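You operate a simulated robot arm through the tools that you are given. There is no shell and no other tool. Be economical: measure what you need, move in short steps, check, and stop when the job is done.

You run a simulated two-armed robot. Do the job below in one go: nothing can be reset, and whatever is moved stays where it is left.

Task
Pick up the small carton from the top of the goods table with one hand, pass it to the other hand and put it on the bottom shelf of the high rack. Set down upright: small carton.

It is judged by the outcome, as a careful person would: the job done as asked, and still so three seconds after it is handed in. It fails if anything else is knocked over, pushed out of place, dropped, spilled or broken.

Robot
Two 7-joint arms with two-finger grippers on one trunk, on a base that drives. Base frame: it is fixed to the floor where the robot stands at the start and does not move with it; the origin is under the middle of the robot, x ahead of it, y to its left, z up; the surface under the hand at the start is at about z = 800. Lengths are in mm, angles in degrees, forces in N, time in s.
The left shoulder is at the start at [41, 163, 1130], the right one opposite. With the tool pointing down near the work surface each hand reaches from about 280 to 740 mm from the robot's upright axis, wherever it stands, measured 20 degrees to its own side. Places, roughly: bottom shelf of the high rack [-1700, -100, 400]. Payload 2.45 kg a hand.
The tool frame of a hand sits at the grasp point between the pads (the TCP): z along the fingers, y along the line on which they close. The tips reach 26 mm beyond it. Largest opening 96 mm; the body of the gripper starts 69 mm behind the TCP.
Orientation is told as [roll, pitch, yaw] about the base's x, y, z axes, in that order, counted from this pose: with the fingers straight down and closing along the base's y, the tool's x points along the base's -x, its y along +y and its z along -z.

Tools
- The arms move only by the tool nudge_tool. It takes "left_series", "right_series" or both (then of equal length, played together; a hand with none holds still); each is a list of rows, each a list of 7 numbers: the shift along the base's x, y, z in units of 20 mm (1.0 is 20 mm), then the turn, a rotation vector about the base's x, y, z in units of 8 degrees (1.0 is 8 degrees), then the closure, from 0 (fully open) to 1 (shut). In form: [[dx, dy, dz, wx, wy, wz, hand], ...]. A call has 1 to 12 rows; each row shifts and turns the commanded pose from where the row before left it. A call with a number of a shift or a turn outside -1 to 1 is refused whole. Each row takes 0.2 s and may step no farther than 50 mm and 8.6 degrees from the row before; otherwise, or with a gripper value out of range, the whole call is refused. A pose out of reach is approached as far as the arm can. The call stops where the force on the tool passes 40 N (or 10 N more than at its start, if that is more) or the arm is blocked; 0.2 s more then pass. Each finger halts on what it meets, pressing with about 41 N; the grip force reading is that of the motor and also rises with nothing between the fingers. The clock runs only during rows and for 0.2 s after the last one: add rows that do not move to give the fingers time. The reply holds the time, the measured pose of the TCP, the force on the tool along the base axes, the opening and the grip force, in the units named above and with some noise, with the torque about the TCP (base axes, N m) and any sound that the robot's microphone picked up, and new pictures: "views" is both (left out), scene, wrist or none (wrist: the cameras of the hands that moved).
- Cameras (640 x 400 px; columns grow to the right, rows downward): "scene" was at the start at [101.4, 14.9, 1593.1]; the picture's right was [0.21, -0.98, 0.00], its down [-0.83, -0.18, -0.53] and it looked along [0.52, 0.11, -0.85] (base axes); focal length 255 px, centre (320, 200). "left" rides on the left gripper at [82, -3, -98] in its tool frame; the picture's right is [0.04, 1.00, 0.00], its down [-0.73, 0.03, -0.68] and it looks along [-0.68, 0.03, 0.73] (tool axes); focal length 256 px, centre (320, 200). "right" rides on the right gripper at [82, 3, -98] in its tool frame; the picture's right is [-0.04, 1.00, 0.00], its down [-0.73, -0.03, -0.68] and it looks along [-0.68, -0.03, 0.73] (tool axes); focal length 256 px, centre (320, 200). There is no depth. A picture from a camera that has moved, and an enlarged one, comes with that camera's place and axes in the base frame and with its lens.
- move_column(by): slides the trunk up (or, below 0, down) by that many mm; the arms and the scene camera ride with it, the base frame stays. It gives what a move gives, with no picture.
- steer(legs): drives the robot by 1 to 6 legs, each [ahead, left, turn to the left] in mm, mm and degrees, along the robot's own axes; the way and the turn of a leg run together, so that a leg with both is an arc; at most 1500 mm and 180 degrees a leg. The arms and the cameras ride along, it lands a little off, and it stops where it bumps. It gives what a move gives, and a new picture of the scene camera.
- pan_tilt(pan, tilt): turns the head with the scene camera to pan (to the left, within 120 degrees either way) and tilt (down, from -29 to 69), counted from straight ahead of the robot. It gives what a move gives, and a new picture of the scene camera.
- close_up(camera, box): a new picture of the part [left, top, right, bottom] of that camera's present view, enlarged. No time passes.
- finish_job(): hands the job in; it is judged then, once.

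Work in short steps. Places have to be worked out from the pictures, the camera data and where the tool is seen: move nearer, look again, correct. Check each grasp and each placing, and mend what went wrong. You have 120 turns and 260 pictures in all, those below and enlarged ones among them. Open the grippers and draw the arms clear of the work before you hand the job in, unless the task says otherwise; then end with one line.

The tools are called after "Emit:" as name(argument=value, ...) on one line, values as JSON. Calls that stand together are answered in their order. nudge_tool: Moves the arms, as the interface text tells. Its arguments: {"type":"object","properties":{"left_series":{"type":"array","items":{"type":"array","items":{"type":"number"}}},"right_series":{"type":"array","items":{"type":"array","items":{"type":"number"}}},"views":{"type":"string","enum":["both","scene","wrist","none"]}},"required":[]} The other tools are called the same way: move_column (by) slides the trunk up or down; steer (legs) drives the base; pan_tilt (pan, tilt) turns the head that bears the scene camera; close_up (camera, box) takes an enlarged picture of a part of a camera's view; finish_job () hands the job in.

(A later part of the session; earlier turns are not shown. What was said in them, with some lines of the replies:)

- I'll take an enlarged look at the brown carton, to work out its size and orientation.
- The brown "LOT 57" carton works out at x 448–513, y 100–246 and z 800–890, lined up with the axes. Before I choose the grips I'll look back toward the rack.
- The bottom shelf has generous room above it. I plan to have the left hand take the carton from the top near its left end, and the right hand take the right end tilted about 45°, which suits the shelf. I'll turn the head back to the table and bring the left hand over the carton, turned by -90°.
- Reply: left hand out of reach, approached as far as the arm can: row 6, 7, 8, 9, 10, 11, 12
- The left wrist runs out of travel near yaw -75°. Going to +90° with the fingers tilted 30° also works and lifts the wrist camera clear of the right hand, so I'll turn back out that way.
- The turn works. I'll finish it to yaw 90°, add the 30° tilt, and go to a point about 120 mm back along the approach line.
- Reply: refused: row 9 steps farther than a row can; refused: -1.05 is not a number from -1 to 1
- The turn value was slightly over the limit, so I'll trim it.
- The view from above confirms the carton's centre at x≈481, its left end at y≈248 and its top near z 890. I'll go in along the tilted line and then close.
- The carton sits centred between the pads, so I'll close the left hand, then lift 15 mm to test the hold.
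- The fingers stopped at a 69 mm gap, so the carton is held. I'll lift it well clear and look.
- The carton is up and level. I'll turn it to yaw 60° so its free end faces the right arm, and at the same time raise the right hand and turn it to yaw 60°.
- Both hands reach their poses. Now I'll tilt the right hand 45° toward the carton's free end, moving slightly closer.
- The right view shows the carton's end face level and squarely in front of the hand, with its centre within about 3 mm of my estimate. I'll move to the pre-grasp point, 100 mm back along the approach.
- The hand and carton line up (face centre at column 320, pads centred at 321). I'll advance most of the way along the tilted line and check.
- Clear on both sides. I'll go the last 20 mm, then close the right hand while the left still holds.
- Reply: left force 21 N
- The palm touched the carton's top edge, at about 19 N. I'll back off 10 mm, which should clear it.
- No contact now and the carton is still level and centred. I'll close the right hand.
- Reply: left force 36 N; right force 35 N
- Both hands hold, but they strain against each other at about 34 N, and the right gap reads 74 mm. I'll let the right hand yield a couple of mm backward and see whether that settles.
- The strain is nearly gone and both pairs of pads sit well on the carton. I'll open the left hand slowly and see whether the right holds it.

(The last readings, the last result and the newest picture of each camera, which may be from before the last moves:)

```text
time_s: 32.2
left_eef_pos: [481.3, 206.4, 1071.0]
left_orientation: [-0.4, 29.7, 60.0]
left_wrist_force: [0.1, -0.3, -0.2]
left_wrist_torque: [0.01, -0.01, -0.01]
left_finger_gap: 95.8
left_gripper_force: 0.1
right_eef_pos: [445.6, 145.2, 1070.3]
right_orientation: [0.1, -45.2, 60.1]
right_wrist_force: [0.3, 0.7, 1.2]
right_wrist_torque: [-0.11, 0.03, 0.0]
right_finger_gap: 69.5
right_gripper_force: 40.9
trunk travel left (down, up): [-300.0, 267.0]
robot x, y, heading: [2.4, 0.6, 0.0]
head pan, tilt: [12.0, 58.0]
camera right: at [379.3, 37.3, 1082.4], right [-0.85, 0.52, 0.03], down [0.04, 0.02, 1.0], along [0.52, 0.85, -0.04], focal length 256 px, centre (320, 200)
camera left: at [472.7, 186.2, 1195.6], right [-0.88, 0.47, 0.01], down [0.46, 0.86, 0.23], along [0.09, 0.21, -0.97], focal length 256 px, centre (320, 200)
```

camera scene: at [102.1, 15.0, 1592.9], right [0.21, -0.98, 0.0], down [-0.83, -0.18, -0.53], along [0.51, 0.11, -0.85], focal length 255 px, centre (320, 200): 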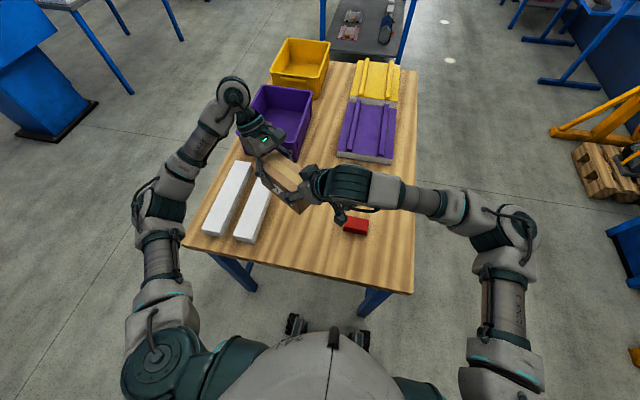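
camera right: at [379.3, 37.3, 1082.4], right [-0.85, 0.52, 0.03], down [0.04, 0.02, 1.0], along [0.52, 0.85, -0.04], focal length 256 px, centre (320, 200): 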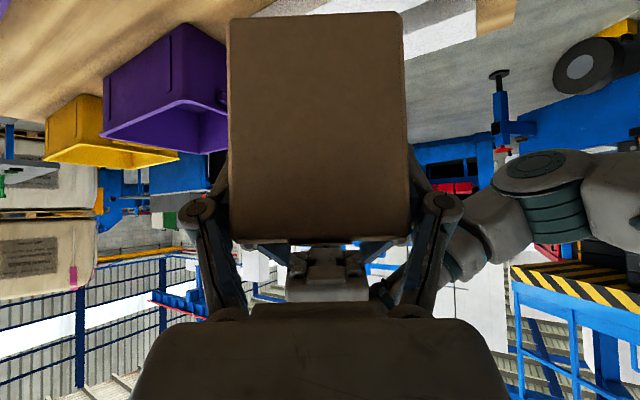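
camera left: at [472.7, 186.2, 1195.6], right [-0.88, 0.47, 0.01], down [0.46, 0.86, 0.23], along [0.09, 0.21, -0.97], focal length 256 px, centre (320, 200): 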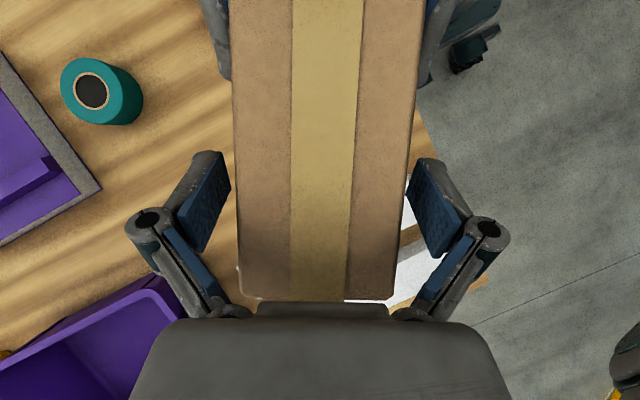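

The right hand now carries the carton alone with a 69.5 mm gap and it stays level. I'll draw the left hand back along its own axis.

Emit:
nudge_tool(left_series=[[0.2, 0.35, 0.7, 0, 0, 0, 0], [0.2, 0.35, 0.7, 0, 0, 0, 0], [0.2, 0.35, 0.7, 0, 0, 0, 0], [0.2, 0.35, 0.7, 0, 0, 0, 0], [0.2, 0.35, 0.7, 0, 0, 0, 0], [0.2, 0.35, 0.7, 0, 0, 0, 0], [0.1, 0.8, 0.4, 0, 0, 0, 0], [0, 0.9, 0.2, 0, 0, 0, 0], [0, 0.9, 0, 0, 0, 0, 0]], views="scene")

Emit:
close_up(camera="left", box=[0, 0, 640, 400])

```text
time_s: 34.2
left_eef_pos: [507.4, 301.1, 1165.8]
left_orientation: [-0.5, 29.7, 60.0]
left_wrist_force: [0.4, -0.5, -0.6]
left_wrist_torque: [-0.01, -0.05, -0.01]
left_finger_gap: 96.1
left_gripper_force: 0.2
right_eef_pos: [445.6, 146.0, 1071.6]
right_orientation: [0.0, -45.1, 60.2]
right_wrist_force: [0.2, -0.2, -0.8]
right_wrist_torque: [-0.07, 0.03, -0.02]
right_finger_gap: 69.4
right_gripper_force: 40.3
trunk travel left (down, up): [-300.0, 267.0]
robot x, y, heading: [-0.8, 3.1, -0.0]
head pan, tilt: [12.0, 58.0]
camera scene: at [101.7, 16.3, 1592.9], right [0.21, -0.98, 0.0], down [-0.83, -0.18, -0.53], along [0.51, 0.11, -0.85], focal length 255 px, centre (320, 200)
```

scene: 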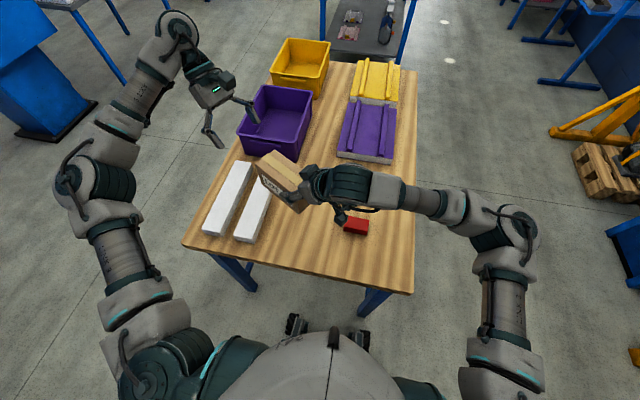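

```text
1.00 times, centred on (320, 200) of left (not enlarged: the box is as wide or as high as the picture)
camera zoom: at [497.9, 281.9, 1292.7], right [-0.88, 0.47, 0.01], down [0.46, 0.86, 0.23], along [0.09, 0.21, -0.97], focal length 256 px, centre (320, 200)
```

zoom: 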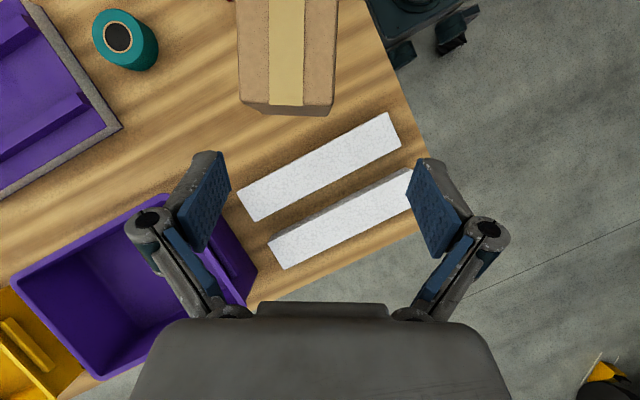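

The handover is done. I'll bring the right hand round to point forward (yaw 0) with the carton and pull both arms in for driving.

Emit:
nudge_tool(right_series=[[-0.3, -0.8, 0.2, 0, 0, -0.625, 1], [-0.3, -0.8, 0.2, 0, 0, -0.625, 1], [-0.3, -0.8, 0.2, 0, 0, -0.625, 1], [-0.3, -0.8, 0.2, 0, 0, -0.625, 1], [-0.3, -0.8, 0.2, 0, 0, -0.625, 1], [-0.3, -0.8, 0.2, 0, 0, -0.625, 1], [-0.3, -0.8, 0.2, 0, 0, -0.625, 1], [-0.3, -0.8, 0.2, 0, 0, -0.625, 1], [-0.3, -0.8, 0.2, 0, 0, -0.625, 1], [-0.3, -0.8, 0.2, 0, 0, -0.625, 1], [-0.3, -0.8, 0.2, 0, 0, -0.625, 1], [-0.3, -0.8, 0.2, 0, 0, -0.625, 1]], left_series=[[-0.5, 0.3, 0, 0, 0, 0, 0], [-0.5, 0.3, 0, 0, 0, 0, 0], [-0.5, 0.3, 0, 0, 0, 0, 0], [-0.5, 0.3, 0, 0, 0, 0, 0], [-0.5, 0.3, 0, 0, 0, 0, 0], [-0.5, 0.3, 0, 0, 0, 0, 0], [-0.5, 0.3, 0, 0, 0, 0, 0], [-0.5, 0.3, 0, 0, 0, 0, 0], [-0.5, 0.3, 0, 0, 0, 0, 0], [-0.5, 0.3, 0, 0, 0, 0, 0], [-0.5, 0.3, 0, 0, 0, 0, 0], [-0.5, 0.3, 0, 0, 0, 0, 0]])

```text
time_s: 36.8
left_eef_pos: [386.3, 373.3, 1166.6]
left_orientation: [-0.4, 29.6, 59.9]
left_wrist_force: [-0.5, 0.3, 0.2]
left_wrist_torque: [-0.02, 0.02, 0.04]
left_finger_gap: 95.9
left_gripper_force: 0.1
right_eef_pos: [373.4, -45.8, 1119.5]
right_orientation: [-0.1, -45.2, 0.1]
right_wrist_force: [-1.1, 0.0, -1.7]
right_wrist_torque: [0.01, 0.09, -0.01]
right_finger_gap: 69.0
right_gripper_force: 41.1
trunk travel left (down, up): [-300.0, 267.0]
robot x, y, heading: [2.0, -1.3, 0.1]
head pan, tilt: [12.0, 58.0]
camera scene: at [99.3, 15.7, 1593.1], right [0.21, -0.98, 0.0], down [-0.83, -0.18, -0.53], along [0.52, 0.11, -0.85], focal length 255 px, centre (320, 200)
camera right: at [245.6, -42.6, 1130.7], right [0.03, 1.0, 0.03], down [0.03, -0.03, 1.0], along [1.0, -0.03, -0.04], focal length 256 px, centre (320, 200)
camera left: at [377.9, 352.4, 1291.9], right [-0.88, 0.47, 0.01], down [0.46, 0.86, 0.23], along [0.1, 0.21, -0.97], focal length 256 px, centre (320, 200)
```

scene: 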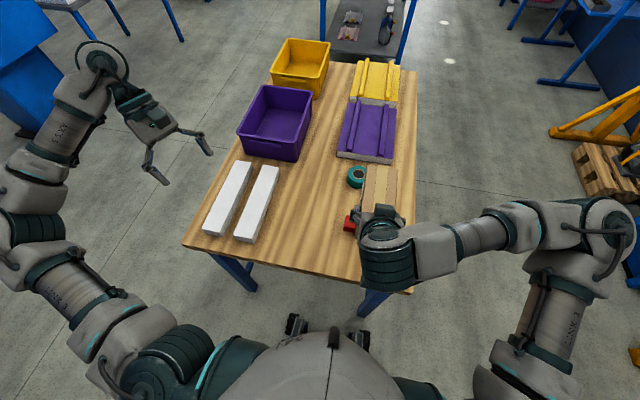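
right: 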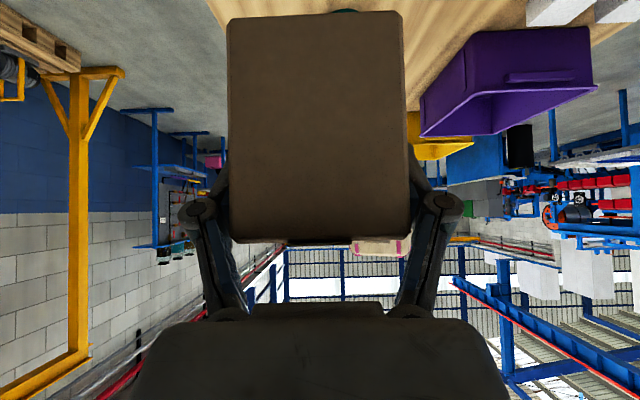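
left: 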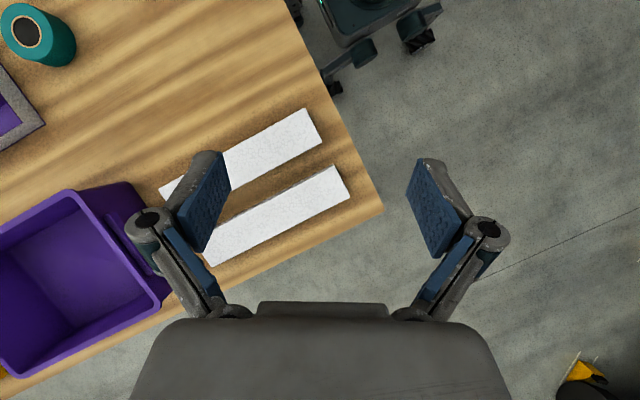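

All secure. I'll set the head straight ahead, back away from the table and turn round toward the rack.

Emit:
steer(legs=[[-300, 0, 0], [0, 0, 90], [0, 0, 90]])

Emit:
pan_tilt(pan=0, tilt=40)

```text
time_s: 46.5
left_eef_pos: [-679.5, -377.0, 1165.7]
left_orientation: [-0.3, 29.7, -119.3]
left_wrist_force: [0.7, 0.7, 0.1]
left_wrist_torque: [0.02, 0.0, -0.01]
left_finger_gap: 96.1
left_gripper_force: 0.0
right_eef_pos: [-673.1, 40.4, 1118.5]
right_orientation: [0.0, -45.2, -179.0]
right_wrist_force: [-0.1, 0.3, -1.1]
right_wrist_torque: [0.01, -0.07, 0.0]
right_finger_gap: 69.2
right_gripper_force: 40.4
trunk travel left (down, up): [-300.0, 267.0]
robot x, y, heading: [-299.2, 0.5, -179.1]
head pan, tilt: [12.0, 58.0]
camera scene: at [-399.9, -21.0, 1593.0], right [-0.22, 0.98, 0.0], down [0.83, 0.19, -0.53], along [-0.51, -0.11, -0.85], focal length 255 px, centre (320, 200)
```

scene: 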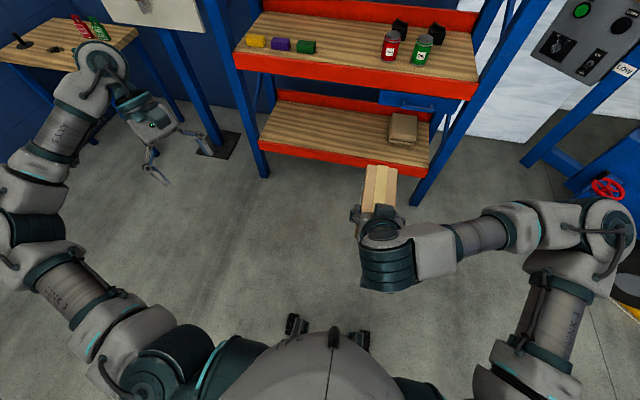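

```text
time_s: 47.3
left_eef_pos: [-676.9, -376.9, 1166.3]
left_orientation: [-0.5, 29.5, -119.2]
left_wrist_force: [0.0, -0.2, -0.7]
left_wrist_torque: [-0.01, 0.04, 0.02]
left_finger_gap: 96.0
left_gripper_force: 0.0
right_eef_pos: [-669.3, 42.4, 1120.8]
right_orientation: [-0.1, -45.3, -179.3]
right_wrist_force: [0.0, 1.7, -1.4]
right_wrist_torque: [-0.01, -0.07, 0.02]
right_finger_gap: 69.4
right_gripper_force: 40.7
trunk travel left (down, up): [-300.0, 267.0]
robot x, y, heading: [-294.4, -0.4, -179.2]
head pan, tilt: [0.0, 40.0]
camera scene: at [-417.4, -6.9, 1617.3], right [-0.01, 1.0, 0.0], down [0.65, 0.01, -0.76], along [-0.76, -0.01, -0.65], focal length 255 px, centre (320, 200)
```

scene: 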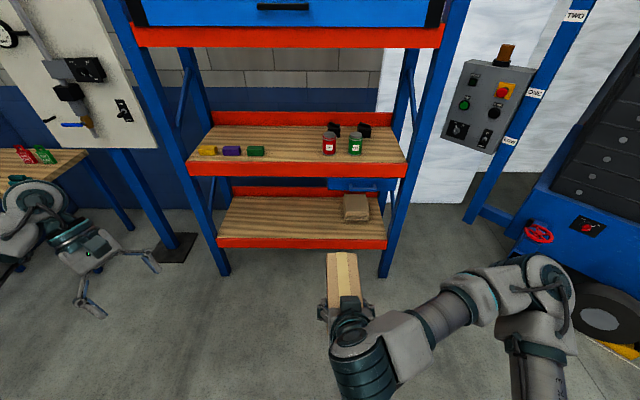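

The bottom shelf's front edge is at about x -1465 with the deck near z 400. The next beam starts at about z 870, leaving roughly 470 mm of clearance, and a bag sits at y ≈ 160–300. I'll aim for y ≈ -60, driving partway and staying short of the rack.

Emit:
steer(legs=[[500, 100, -0.8]])

Emit:
move_column(by=-300)

Emit:
pan_tilt(pan=0, tilt=50)

```text
time_s: 50.2
left_eef_pos: [-1167.4, -476.0, 1168.1]
left_orientation: [-0.5, 29.5, -119.7]
left_wrist_force: [-0.1, -0.7, -0.7]
left_wrist_torque: [-0.01, 0.0, 0.03]
left_finger_gap: 96.0
left_gripper_force: 0.0
right_eef_pos: [-1157.8, -57.7, 1119.6]
right_orientation: [0.2, -45.4, -179.7]
right_wrist_force: [-0.7, -0.6, -1.8]
right_wrist_torque: [-0.01, -0.08, -0.01]
right_finger_gap: 69.3
right_gripper_force: 40.6
trunk travel left (down, up): [-300.0, 267.0]
robot x, y, heading: [-782.3, -107.6, -179.9]
head pan, tilt: [0.0, 40.0]
camera scene: at [-904.6, -108.4, 1617.5], right [-0.01, 1.0, 0.0], down [0.65, 0.0, -0.76], along [-0.76, 0.0, -0.65], focal length 255 px, centre (320, 200)
```

scene: 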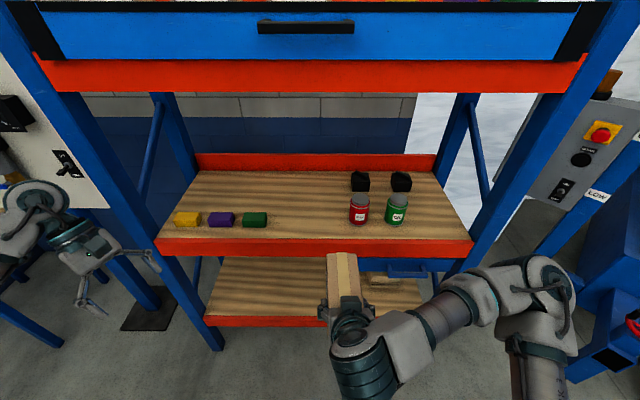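

```text
time_s: 53.2
left_eef_pos: [-1184.7, -475.6, 840.4]
left_orientation: [5.3, 32.1, -116.7]
left_wrist_force: [0.4, 0.4, -0.3]
left_wrist_torque: [-0.04, 0.04, 0.02]
left_finger_gap: 95.8
left_gripper_force: 0.1
right_eef_pos: [-1186.2, -59.8, 754.6]
right_orientation: [0.0, -32.2, -179.7]
right_wrist_force: [-0.9, 0.9, -1.9]
right_wrist_torque: [0.0, -0.08, 0.01]
right_finger_gap: 69.5
right_gripper_force: 41.0
trunk travel left (down, up): [0.0, 567.0]
robot x, y, heading: [-785.4, -106.6, -179.7]
head pan, tilt: [0.0, 40.0]
```

```text
time_s: 54.0
left_eef_pos: [-1185.7, -475.9, 840.1]
left_orientation: [5.4, 32.2, -116.8]
left_wrist_force: [0.1, 0.1, -0.2]
left_wrist_torque: [0.03, -0.01, 0.03]
left_finger_gap: 96.1
left_gripper_force: 0.0
right_eef_pos: [-1188.2, -57.1, 753.8]
right_orientation: [0.1, -32.1, -179.7]
right_wrist_force: [-0.4, 0.0, -1.9]
right_wrist_torque: [0.04, -0.02, -0.02]
right_finger_gap: 69.0
right_gripper_force: 41.0
trunk travel left (down, up): [0.0, 567.0]
robot x, y, heading: [-786.6, -102.4, -179.5]
head pan, tilt: [0.0, 50.0]
camera scene: at [-1207.3, -112.1, 1240.4], right [-0.01, 1.0, 0.0], down [0.77, 0.01, -0.64], along [-0.64, 0.0, -0.77], focal length 255 px, centre (320, 200)
```

scene: 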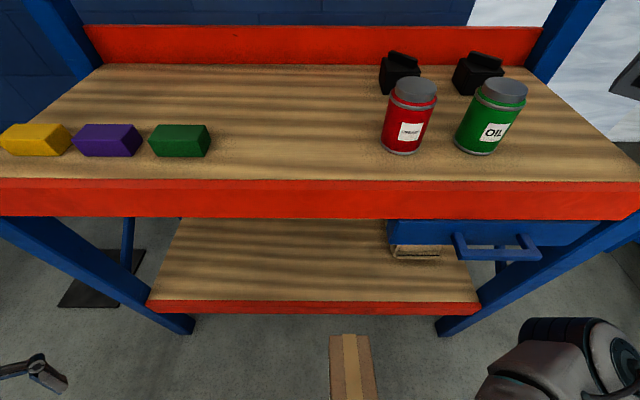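

Lowering made the trunk lean forward, which dipped the carton's nose about 13°. I'll level it again and lower the hand to about z 565, still in front of the shelf edge.

Emit:
nudge_tool(right_series=[[-0.5, 0, -0.5, 0, 0.41, 0, 1], [-0.5, 0, -0.9, 0, 0.41, 0, 1], [-0.5, 0, -1, 0, 0.41, 0, 1], [-0.5, 0, -1, 0, 0.41, 0, 1], [-0.5, 0, -1, 0, 0, 0, 1], [-0.5, 0, -1, 0, 0, 0, 1], [-0.5, 0, -1, 0, 0, 0, 1], [-0.5, 0, -1, 0, 0, 0, 1], [-0.5, 0, -1, 0, 0, 0, 1], [-0.5, 0, -1, 0, 0, 0, 1]])

```text
time_s: 56.2
left_eef_pos: [-1186.1, -476.2, 839.6]
left_orientation: [5.4, 32.2, -116.7]
left_wrist_force: [1.0, -0.6, 0.0]
left_wrist_torque: [0.05, 0.01, -0.01]
left_finger_gap: 96.1
left_gripper_force: 0.0
right_eef_pos: [-1301.2, -70.2, 569.6]
right_orientation: [0.1, -45.2, -179.7]
right_wrist_force: [0.8, -1.2, -1.9]
right_wrist_torque: [0.01, -0.11, 0.0]
right_finger_gap: 69.3
right_gripper_force: 40.8
right hand out of reach, approached as far as the arm can: row 1, 2, 3, 4
trunk travel left (down, up): [0.0, 567.0]
robot x, y, heading: [-786.4, -105.5, -179.6]
head pan, tilt: [0.0, 50.0]
camera scene: at [-1208.0, -111.9, 1240.1], right [-0.01, 1.0, 0.0], down [0.77, 0.01, -0.64], along [-0.64, 0.0, -0.77], focal length 255 px, centre (320, 200)
camera right: at [-1174.7, -72.6, 581.0], right [-0.02, -1.0, 0.03], down [-0.03, 0.03, 1.0], along [-1.0, 0.02, -0.04], focal length 256 px, centre (320, 200)
```

scene: 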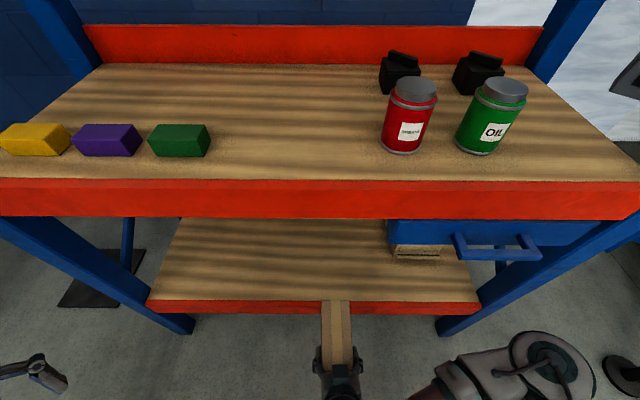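
right: 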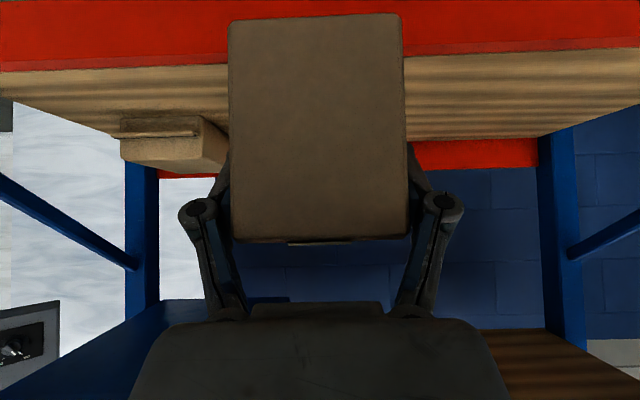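

The carton is level again. Two views agree on a deck height of about 400 and a front edge near x -1485; the bag's near side is at about y +143, well clear of the carton. I'll drive 120 mm ahead with the carton about 100 mm above deck level.

Emit:
steer(legs=[[120, 0, 0]])

Emit:
close_up(camera="right", box=[0, 0, 640, 400])

```text
time_s: 57.4
left_eef_pos: [-1306.5, -476.4, 839.9]
left_orientation: [5.6, 32.2, -116.7]
left_wrist_force: [-0.8, 0.3, -0.6]
left_wrist_torque: [0.03, -0.05, 0.04]
left_finger_gap: 96.1
left_gripper_force: 0.1
right_eef_pos: [-1420.7, -71.7, 570.6]
right_orientation: [-0.1, -45.1, -179.6]
right_wrist_force: [-0.1, 0.6, -2.7]
right_wrist_torque: [-0.02, -0.12, -0.02]
right_finger_gap: 69.1
right_gripper_force: 40.9
trunk travel left (down, up): [0.0, 567.0]
robot x, y, heading: [-904.5, -105.4, -179.3]
head pan, tilt: [0.0, 50.0]
camera scene: at [-1328.5, -112.7, 1239.8], right [-0.01, 1.0, 0.0], down [0.77, 0.01, -0.64], along [-0.64, 0.0, -0.77], focal length 255 px, centre (320, 200)
```

scene: 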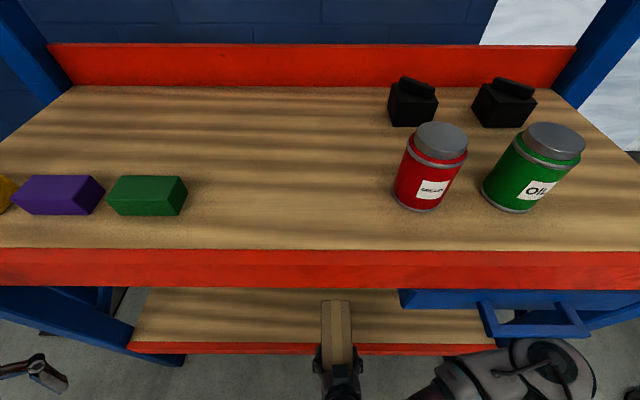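

```text
1.00 times, centred on (320, 200) of right (not enlarged: the box is as wide or as high as the picture)
camera zoom: at [-1294.6, -73.3, 581.0], right [-0.02, -1.0, 0.03], down [-0.04, 0.03, 1.0], along [-1.0, 0.02, -0.04], focal length 256 px, centre (320, 200)
```

zoom: 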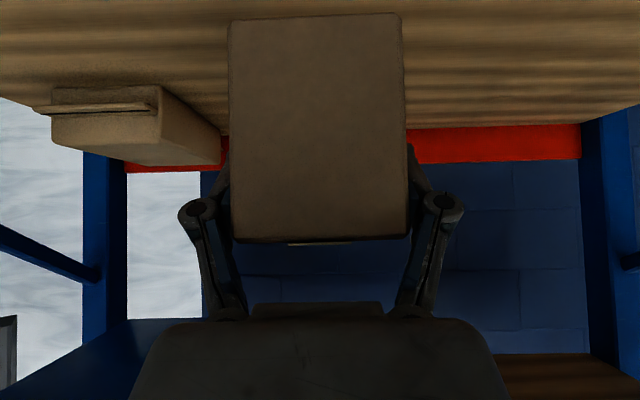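

The right elbow looks close to the drawer handle under the middle shelf. I'll look that way before moving the arm further.

Emit:
pan_tilt(pan=-35, tilt=60)

Emit:
pan_tilt(pan=55, tilt=45)

```text
time_s: 58.4
left_eef_pos: [-1301.4, -475.9, 843.2]
left_orientation: [5.1, 32.0, -116.9]
left_wrist_force: [0.1, -0.2, 0.8]
left_wrist_torque: [0.02, -0.01, -0.02]
left_finger_gap: 96.3
left_gripper_force: 0.1
right_eef_pos: [-1417.6, -70.8, 574.0]
right_orientation: [0.1, -45.6, -179.6]
right_wrist_force: [0.7, 0.1, -0.9]
right_wrist_torque: [0.01, -0.09, -0.01]
right_finger_gap: 69.3
right_gripper_force: 41.0
trunk travel left (down, up): [0.0, 567.0]
robot x, y, heading: [-902.8, -106.9, -179.6]
head pan, tilt: [-35.0, 60.0]
camera scene: at [-1305.0, -74.1, 1228.0], right [0.57, 0.82, 0.01], down [0.72, -0.49, -0.5], along [-0.41, 0.29, -0.87], focal length 255 px, centre (320, 200)
```

scene: 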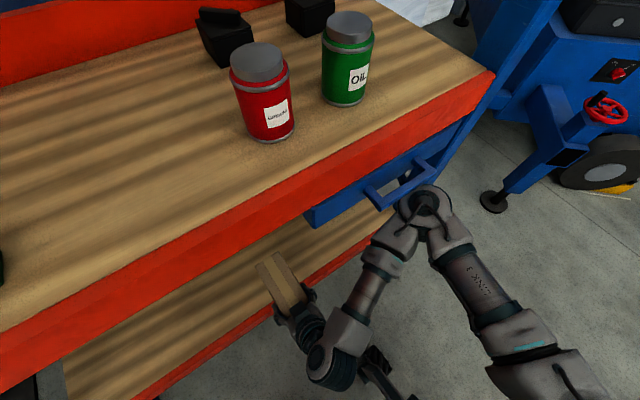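

```text
time_s: 60.1
left_eef_pos: [-1300.2, -475.5, 843.0]
left_orientation: [5.1, 32.0, -116.9]
left_wrist_force: [0.4, -0.7, 0.5]
left_wrist_torque: [0.0, -0.01, -0.02]
left_finger_gap: 96.1
left_gripper_force: 0.0
right_eef_pos: [-1417.1, -71.4, 572.9]
right_orientation: [0.1, -45.6, -179.7]
right_wrist_force: [-0.2, 0.4, -1.5]
right_wrist_torque: [0.02, -0.06, -0.02]
right_finger_gap: 69.2
right_gripper_force: 41.0
trunk travel left (down, up): [0.0, 567.0]
robot x, y, heading: [-908.0, -108.3, -179.9]
head pan, tilt: [55.0, 45.0]
camera scene: at [-1296.6, -179.0, 1247.2], right [-0.82, 0.57, 0.0], down [0.41, 0.58, -0.7], along [-0.4, -0.58, -0.71], focal length 255 px, centre (320, 200)
```

scene: 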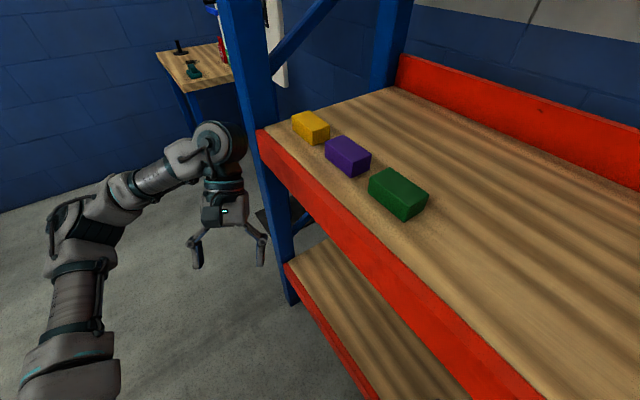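

The elbow is right beside the drawer handle, and the left wrist is close to a rack upright. Standing farther back with the arm stretched avoids both, so I'll back off 120 mm and reach in with the arm instead.

Emit:
steer(legs=[[-120, 0, 0]])

Emit:
pan_tilt(pan=-35, tilt=55)

Emit:
nudge_tool(right_series=[[-0.9, 0, 0, 0, 0, 0, 1], [-0.9, 0, 0, 0, 0, 0, 1], [-0.9, 0, 0, 0, 0, 0, 1], [-0.9, 0, 0, 0, 0, 0, 1], [-0.9, 0, 0, 0, 0, 0, 1], [-0.9, 0, 0, 0, 0, 0, 1]])

```text
time_s: 61.3
left_eef_pos: [-1178.9, -474.9, 844.7]
left_orientation: [5.1, 31.8, -117.0]
left_wrist_force: [0.6, 0.0, 0.3]
left_wrist_torque: [-0.02, 0.0, 0.03]
left_finger_gap: 96.0
left_gripper_force: 0.1
right_eef_pos: [-1294.9, -70.6, 575.5]
right_orientation: [0.1, -45.6, -179.8]
right_wrist_force: [-0.1, 0.2, -1.7]
right_wrist_torque: [-0.01, -0.08, 0.0]
right_finger_gap: 69.5
right_gripper_force: 41.3
trunk travel left (down, up): [0.0, 567.0]
robot x, y, heading: [-783.6, -102.7, -179.9]
head pan, tilt: [55.0, 45.0]
camera scene: at [-1173.9, -179.0, 1247.7], right [-0.82, 0.57, 0.0], down [0.41, 0.58, -0.7], along [-0.4, -0.58, -0.71], focal length 255 px, centre (320, 200)
```

scene: 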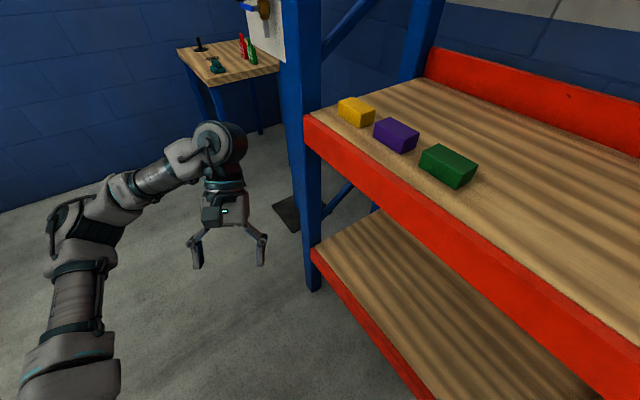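

```text
time_s: 63.0
left_eef_pos: [-1174.9, -473.6, 845.9]
left_orientation: [4.8, 31.8, -117.0]
left_wrist_force: [-0.9, 0.0, 0.6]
left_wrist_torque: [0.02, 0.04, -0.02]
left_finger_gap: 96.1
left_gripper_force: 0.0
right_eef_pos: [-1292.4, -69.2, 576.3]
right_orientation: [0.3, -45.9, -179.8]
right_wrist_force: [-0.1, 1.2, -2.0]
right_wrist_torque: [-0.02, -0.08, 0.01]
right_finger_gap: 69.2
right_gripper_force: 41.1
trunk travel left (down, up): [0.0, 567.0]
robot x, y, heading: [-784.1, -100.7, -179.5]
head pan, tilt: [-35.0, 55.0]
camera scene: at [-1188.1, -70.5, 1234.0], right [0.57, 0.82, 0.01], down [0.68, -0.46, -0.57], along [-0.47, 0.33, -0.82], focal length 255 px, centre (320, 200)
```

scene: 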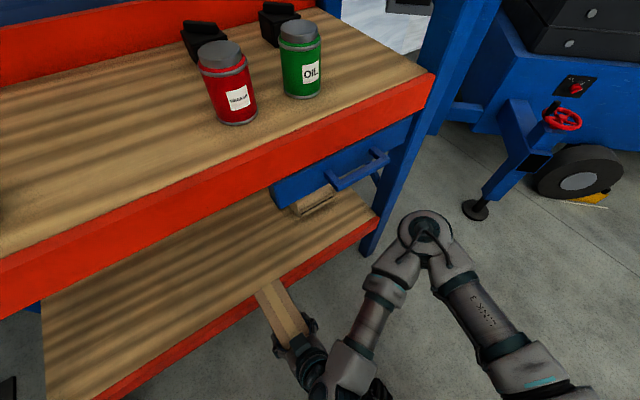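

```text
time_s: 64.4
left_eef_pos: [-1174.9, -474.4, 844.5]
left_orientation: [4.9, 31.6, -117.0]
left_wrist_force: [0.5, 0.3, 0.2]
left_wrist_torque: [0.03, -0.01, -0.01]
left_finger_gap: 95.9
left_gripper_force: 0.1
right_eef_pos: [-1399.9, -69.1, 574.6]
right_orientation: [0.3, -45.9, -179.7]
right_wrist_force: [-0.3, 0.7, -1.4]
right_wrist_torque: [-0.02, -0.05, -0.01]
right_finger_gap: 69.4
right_gripper_force: 40.9
trunk travel left (down, up): [0.0, 567.0]
robot x, y, heading: [-779.4, -100.3, -179.7]
head pan, tilt: [-35.0, 55.0]
camera scene: at [-1188.6, -70.3, 1233.8], right [0.57, 0.82, 0.01], down [0.68, -0.46, -0.57], along [-0.47, 0.33, -0.82], focal length 255 px, centre (320, 200)
camera right: at [-1274.6, -70.8, 584.3], right [-0.02, -1.0, 0.03], down [-0.02, 0.03, 1.0], along [-1.0, 0.02, -0.02], focal length 256 px, centre (320, 200)
```

scene: 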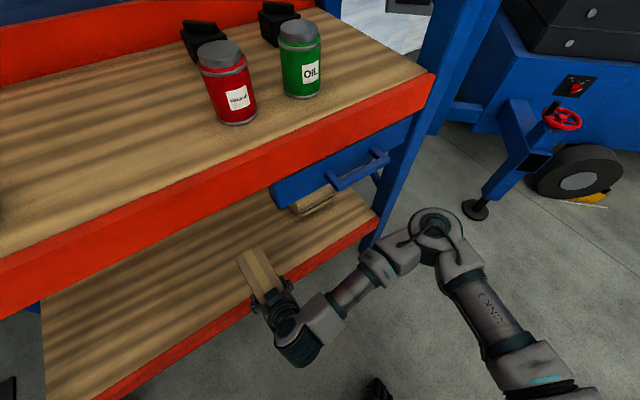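
right: 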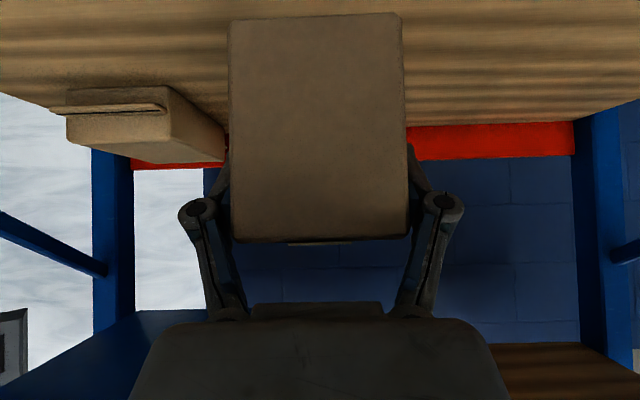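

The elbow stays well clear of the handle. I'll continue reaching in at the same height.

Emit:
nudge_tool(right_series=[[-0.9, 0, 0, 0, 0, 0, 1], [-0.9, 0, 0, 0, 0, 0, 1], [-0.9, 0, 0, 0, 0, 0, 1], [-0.9, 0, 0, 0, 0, 0, 1], [-0.9, 0, 0, 0, 0, 0, 1], [-0.9, 0, 0, 0, 0, 0, 1], [-0.9, 0, 0, 0, 0, 0, 1], [-0.9, 0, 0, 0, 0, 0, 1], [-0.9, 0, 0, 0, 0, 0, 1]])

```text
time_s: 66.4
left_eef_pos: [-1175.2, -473.5, 845.7]
left_orientation: [4.8, 31.7, -117.0]
left_wrist_force: [0.3, 0.1, 0.9]
left_wrist_torque: [0.0, 0.02, -0.01]
left_finger_gap: 96.2
left_gripper_force: 0.1
right_eef_pos: [-1561.9, -70.3, 576.1]
right_orientation: [0.2, -45.8, -179.7]
right_wrist_force: [0.4, -0.8, -2.0]
right_wrist_torque: [-0.01, -0.08, -0.03]
right_finger_gap: 69.6
right_gripper_force: 41.1
trunk travel left (down, up): [0.0, 567.0]
robot x, y, heading: [-783.2, -108.7, -179.6]
head pan, tilt: [-35.0, 55.0]
camera scene: at [-1189.1, -70.6, 1233.6], right [0.57, 0.82, 0.01], down [0.68, -0.46, -0.57], along [-0.47, 0.33, -0.82], focal length 255 px, centre (320, 200)
camera right: at [-1436.2, -71.1, 585.1], right [-0.02, -1.0, 0.03], down [-0.02, 0.03, 1.0], along [-1.0, 0.02, -0.02], focal length 256 px, centre (320, 200)
```

scene: 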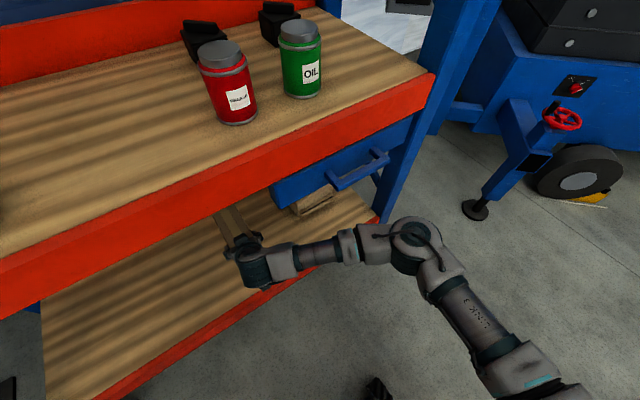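
right: 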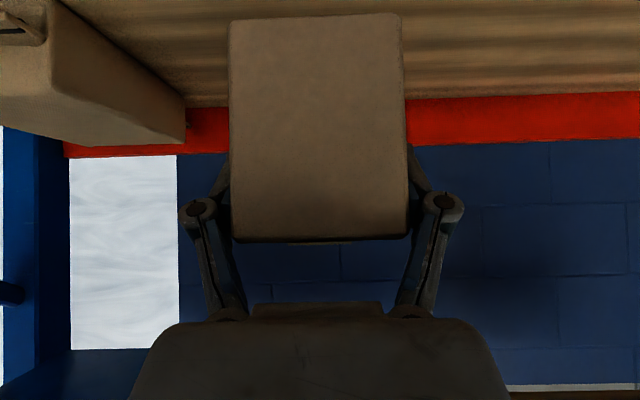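

The bag and the shelf above are clear of the carton. I'll lower it to about 10 mm above the deck, easing in another 20 mm and correcting the slight nose-up.

Emit:
nudge_tool(right_series=[[-0.15, 0, -0.65, 0, -0.075, 0, 1], [-0.15, 0, -0.65, 0, 0, 0, 1], [-0.15, 0, -0.65, 0, 0, 0, 1], [-0.15, 0, -0.65, 0, 0, 0, 1], [-0.15, 0, -0.65, 0, 0, 0, 1], [-0.15, 0, -0.65, 0, 0, 0, 1], [-0.15, 0, -0.65, 0, 0, 0, 1], [-0.15, 0, -0.6, 0, 0, 0, 1]])

```text
time_s: 68.2
left_eef_pos: [-1175.2, -474.4, 845.6]
left_orientation: [4.9, 31.7, -117.0]
left_wrist_force: [-0.3, 0.2, 0.4]
left_wrist_torque: [0.01, -0.01, 0.0]
left_finger_gap: 96.0
left_gripper_force: 0.1
right_eef_pos: [-1587.0, -69.5, 472.0]
right_orientation: [0.3, -45.3, -179.8]
right_wrist_force: [0.3, -0.3, -1.8]
right_wrist_torque: [-0.02, -0.08, 0.0]
right_finger_gap: 69.5
right_gripper_force: 41.1
trunk travel left (down, up): [0.0, 567.0]
robot x, y, heading: [-785.2, -101.9, -179.8]
head pan, tilt: [-35.0, 55.0]
camera scene: at [-1189.3, -70.7, 1233.6], right [0.57, 0.82, 0.01], down [0.68, -0.46, -0.57], along [-0.47, 0.33, -0.82], focal length 255 px, centre (320, 200)
camera right: at [-1460.4, -70.4, 483.1], right [-0.02, -1.0, 0.03], down [-0.03, 0.03, 1.0], along [-1.0, 0.02, -0.03], focal length 256 px, centre (320, 200)
```

scene: 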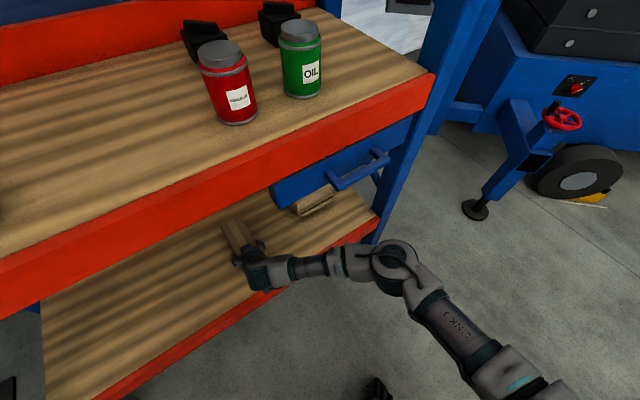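
right: 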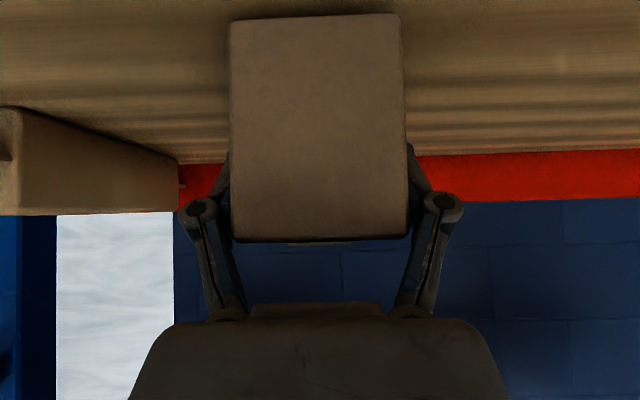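

The gap under the carton is nearly closed and the carton is level. I'll lower slowly, 2 mm at a time, watching for the upward force.

Emit:
nudge_tool(right_series=[[0, 0, -0.1, 0, 0, 0, 1], [0, 0, -0.1, 0, 0, 0, 1], [0, 0, -0.1, 0, 0, 0, 1], [0, 0, -0.1, 0, 0, 0, 1]], views="wrist")

```text
time_s: 69.2
left_eef_pos: [-1173.7, -474.7, 846.2]
left_orientation: [4.9, 31.7, -117.1]
left_wrist_force: [0.2, -0.1, 0.2]
left_wrist_torque: [0.01, 0.0, -0.04]
left_finger_gap: 96.0
left_gripper_force: 0.1
right_eef_pos: [-1587.0, -68.9, 465.0]
right_orientation: [0.2, -45.4, -179.8]
right_wrist_force: [0.5, 0.6, 4.5]
right_wrist_torque: [0.2, -0.31, -0.04]
right_finger_gap: 69.3
right_gripper_force: 40.6
trunk travel left (down, up): [0.0, 567.0]
robot x, y, heading: [-780.6, -103.8, -179.6]
head pan, tilt: [-35.0, 55.0]
camera right: at [-1460.3, -70.7, 477.2], right [-0.02, -1.0, 0.03], down [-0.03, 0.03, 1.0], along [-1.0, 0.02, -0.03], focal length 256 px, centre (320, 200)
```

right: 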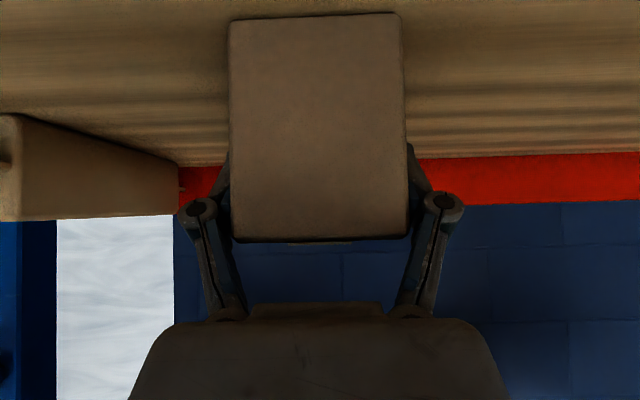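

First contact, about 6 N. I'll go down another 2 mm to seat it.

Emit:
nudge_tool(right_series=[[0, 0, -0.06, 0, 0, 0, 1], [0, 0, -0.06, 0, 0, 0, 1], [0, 0, 0, 0, 0, 0, 1]], views="none")

```text
time_s: 70.0
left_eef_pos: [-1174.1, -474.3, 847.3]
left_orientation: [4.7, 31.7, -117.0]
left_wrist_force: [-0.2, 0.0, -0.6]
left_wrist_torque: [0.03, -0.01, 0.0]
left_finger_gap: 96.0
left_gripper_force: 0.1
right_eef_pos: [-1586.1, -68.6, 465.7]
right_orientation: [0.3, -45.6, -179.7]
right_wrist_force: [4.1, 0.9, 16.2]
right_wrist_torque: [0.45, -0.37, -0.04]
right_finger_gap: 69.3
right_gripper_force: 41.1
trunk travel left (down, up): [0.0, 567.0]
robot x, y, heading: [-784.5, -104.3, -179.5]
head pan, tilt: [-35.0, 55.0]
```

It is seated, with about 18 N of support from the deck. I'll open the right hand gently.

Emit:
nudge_tool(right_series=[[0, 0, 0, 0, 0, 0, 0.24], [0, 0, 0, 0, 0, 0, 0.18], [0, 0, 0, 0, 0, 0, 0.1], [0, 0, 0, 0, 0, 0, 0], [0, 0, 0, 0, 0, 0, 0]], views="wrist")

```text
time_s: 71.2
left_eef_pos: [-1175.1, -473.4, 845.3]
left_orientation: [4.8, 31.7, -117.1]
left_wrist_force: [0.9, -0.2, -0.6]
left_wrist_torque: [0.01, 0.01, 0.01]
left_finger_gap: 96.3
left_gripper_force: 0.0
right_eef_pos: [-1587.0, -68.6, 462.2]
right_orientation: [0.4, -45.3, -179.8]
right_wrist_force: [0.2, 0.0, -0.2]
right_wrist_torque: [0.0, 0.0, 0.01]
right_finger_gap: 96.1
right_gripper_force: 0.0
trunk travel left (down, up): [0.0, 567.0]
robot x, y, heading: [-784.5, -106.0, -179.9]
head pan, tilt: [-35.0, 55.0]
camera right: at [-1460.7, -70.3, 473.7], right [-0.02, -1.0, 0.03], down [-0.03, 0.03, 1.0], along [-1.0, 0.02, -0.03], focal length 256 px, centre (320, 200)
```

right: 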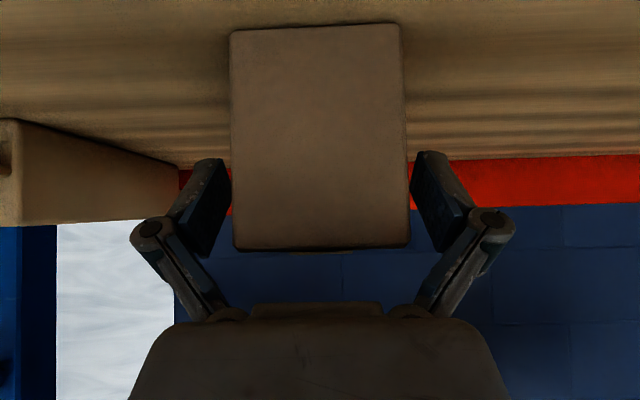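

Released and standing free. I'll withdraw straight back along the fingers.

Emit:
nudge_tool(right_series=[[0.35, 0, 0.35, 0, 0, 0, 0], [0.35, 0, 0.35, 0, 0, 0, 0], [0.35, 0, 0.35, 0, 0, 0, 0], [0.35, 0, 0.35, 0, 0, 0, 0], [0.5, 0, 0.5, 0, 0, 0, 0], [0.5, 0, 0.5, 0, 0, 0, 0], [0.5, 0, 0.5, 0, 0, 0, 0], [0.8, 0, 0, 0, 0, 0, 0], [0.9, 0, 0, 0, 0, 0, 0], [0.9, 0, 0, 0, 0, 0, 0], [0.9, 0, 0, 0, 0, 0, 0], [0.9, 0, 0, 0, 0, 0, 0]])

```text
time_s: 73.8
left_eef_pos: [-1174.5, -473.1, 846.1]
left_orientation: [4.8, 31.7, -117.1]
left_wrist_force: [-0.7, 0.5, 0.5]
left_wrist_torque: [0.02, 0.02, -0.01]
left_finger_gap: 95.9
left_gripper_force: 0.0
right_eef_pos: [-1439.1, -69.2, 521.2]
right_orientation: [0.3, -45.2, -179.8]
right_wrist_force: [0.4, 0.1, -0.4]
right_wrist_torque: [0.0, 0.0, 0.0]
right_finger_gap: 96.1
right_gripper_force: 0.0
trunk travel left (down, up): [0.0, 567.0]
robot x, y, heading: [-785.7, -106.6, -179.7]
head pan, tilt: [-35.0, 55.0]
camera scene: at [-1188.2, -70.4, 1234.0], right [0.57, 0.82, 0.01], down [0.68, -0.46, -0.57], along [-0.47, 0.33, -0.82], focal length 255 px, centre (320, 200)
camera right: at [-1312.8, -71.7, 531.8], right [-0.02, -1.0, 0.03], down [-0.03, 0.03, 1.0], along [-1.0, 0.02, -0.03], focal length 256 px, centre (320, 200)
```

scene: 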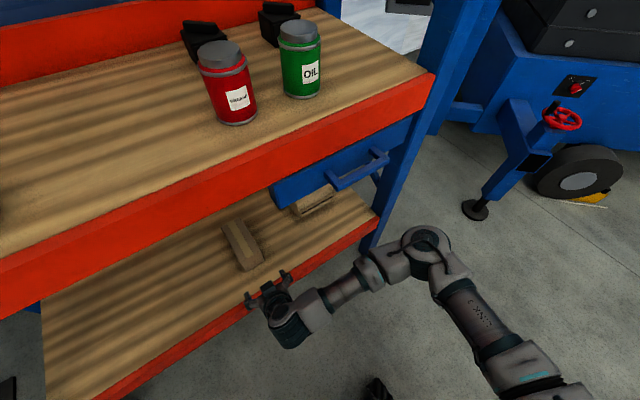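
right: 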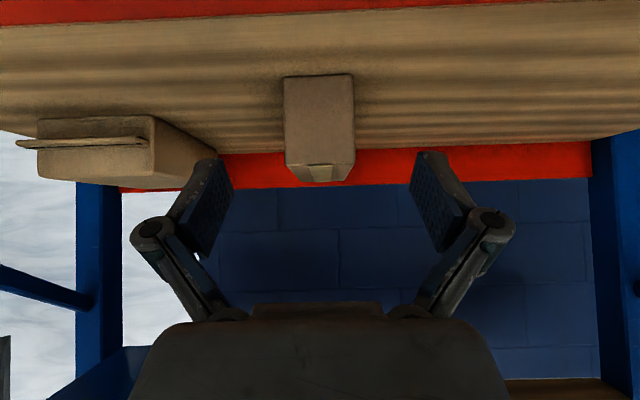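

The carton stands upright on the bottom shelf, well inside the edge and clear of the bag. I'll draw the right arm back, drive off a little, and take a last look.

Emit:
nudge_tool(right_series=[[0.9, 0, 0.2, 0, 0, 0, 0], [0.9, 0, 0.2, 0, 0, 0, 0], [0.9, 0, 0.2, 0, 0, 0, 0], [0.9, 0, 0.2, 0, 0, 0, 0], [0.9, 0, 0.2, 0, 0, 0, 0]], views="none")

Emit:
steer(legs=[[-200, 0, 0]])

Emit:
pan_tilt(pan=0, tilt=38)

```text
time_s: 75.0
left_eef_pos: [-1174.3, -473.9, 845.9]
left_orientation: [4.8, 31.7, -116.9]
left_wrist_force: [0.6, 0.4, 0.4]
left_wrist_torque: [-0.01, -0.04, 0.01]
left_finger_gap: 95.8
left_gripper_force: 0.1
right_eef_pos: [-1350.1, -70.3, 540.2]
right_orientation: [0.2, -45.4, -179.8]
right_wrist_force: [0.6, -0.1, 0.1]
right_wrist_torque: [0.01, 0.01, 0.01]
right_finger_gap: 96.1
right_gripper_force: 0.2
trunk travel left (down, up): [0.0, 567.0]
robot x, y, heading: [-783.6, -103.8, -179.8]
head pan, tilt: [-35.0, 55.0]
```

```text
time_s: 76.6
left_eef_pos: [-971.7, -473.6, 846.9]
left_orientation: [4.8, 31.7, -117.2]
left_wrist_force: [0.3, 0.1, 0.1]
left_wrist_torque: [0.02, 0.05, 0.02]
left_finger_gap: 95.8
left_gripper_force: 0.1
right_eef_pos: [-1147.7, -68.0, 541.7]
right_orientation: [0.3, -45.4, -179.8]
right_wrist_force: [0.2, -0.3, 0.9]
right_wrist_torque: [0.01, -0.05, -0.03]
right_finger_gap: 95.9
right_gripper_force: 0.1
trunk travel left (down, up): [0.0, 567.0]
robot x, y, heading: [-576.6, -105.7, -180.0]
head pan, tilt: [-35.0, 55.0]
camera scene: at [-984.7, -69.0, 1234.4], right [0.57, 0.82, 0.01], down [0.68, -0.46, -0.57], along [-0.47, 0.33, -0.82], focal length 255 px, centre (320, 200)
```

scene: 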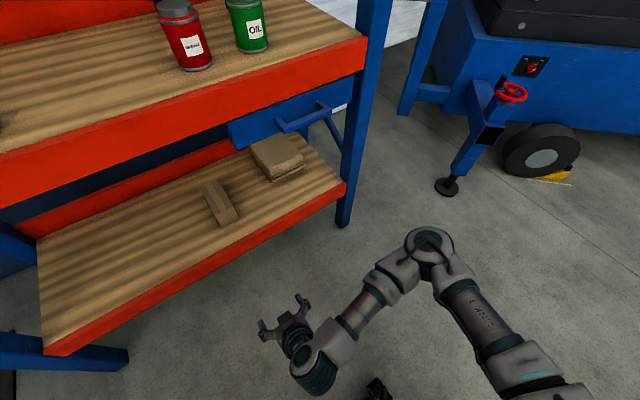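

```text
time_s: 77.6
left_eef_pos: [-967.7, -471.8, 849.1]
left_orientation: [4.5, 31.5, -117.1]
left_wrist_force: [0.0, 0.1, 0.0]
left_wrist_torque: [0.04, 0.0, 0.01]
left_finger_gap: 96.0
left_gripper_force: 0.0
right_eef_pos: [-1144.5, -67.6, 544.0]
right_orientation: [0.4, -45.6, -179.8]
right_wrist_force: [-0.9, -0.4, 1.3]
right_wrist_torque: [-0.01, 0.0, -0.01]
right_finger_gap: 96.3
right_gripper_force: 0.0
trunk travel left (down, up): [0.0, 567.0]
robot x, y, heading: [-582.7, -102.6, -179.8]
head pan, tilt: [0.0, 38.0]
camera scene: at [-1012.7, -110.7, 1257.4], right [-0.01, 1.0, 0.0], down [0.62, 0.0, -0.78], along [-0.78, 0.0, -0.62], focal length 255 px, centre (320, 200)
```

scene: 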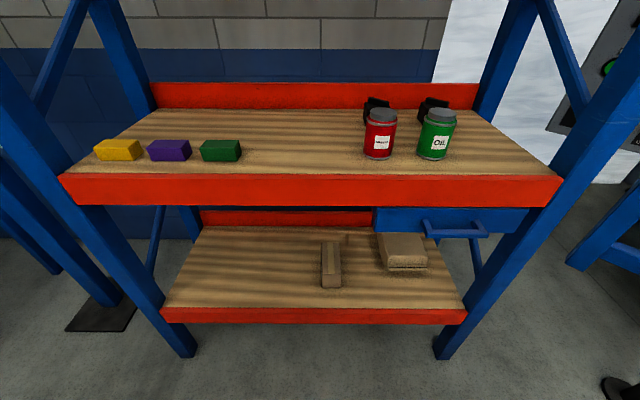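

The carton is upright on the bottom shelf, everything else on the rack is undisturbed, and both hands are open and clear. I'll hand the job in.

Emit:
finish_job()

```text
The job is handed in.
```

The left hand picked up the small carton and passed it to the right hand, which set it upright on the bottom shelf of the high rack; nothing else was disturbed.
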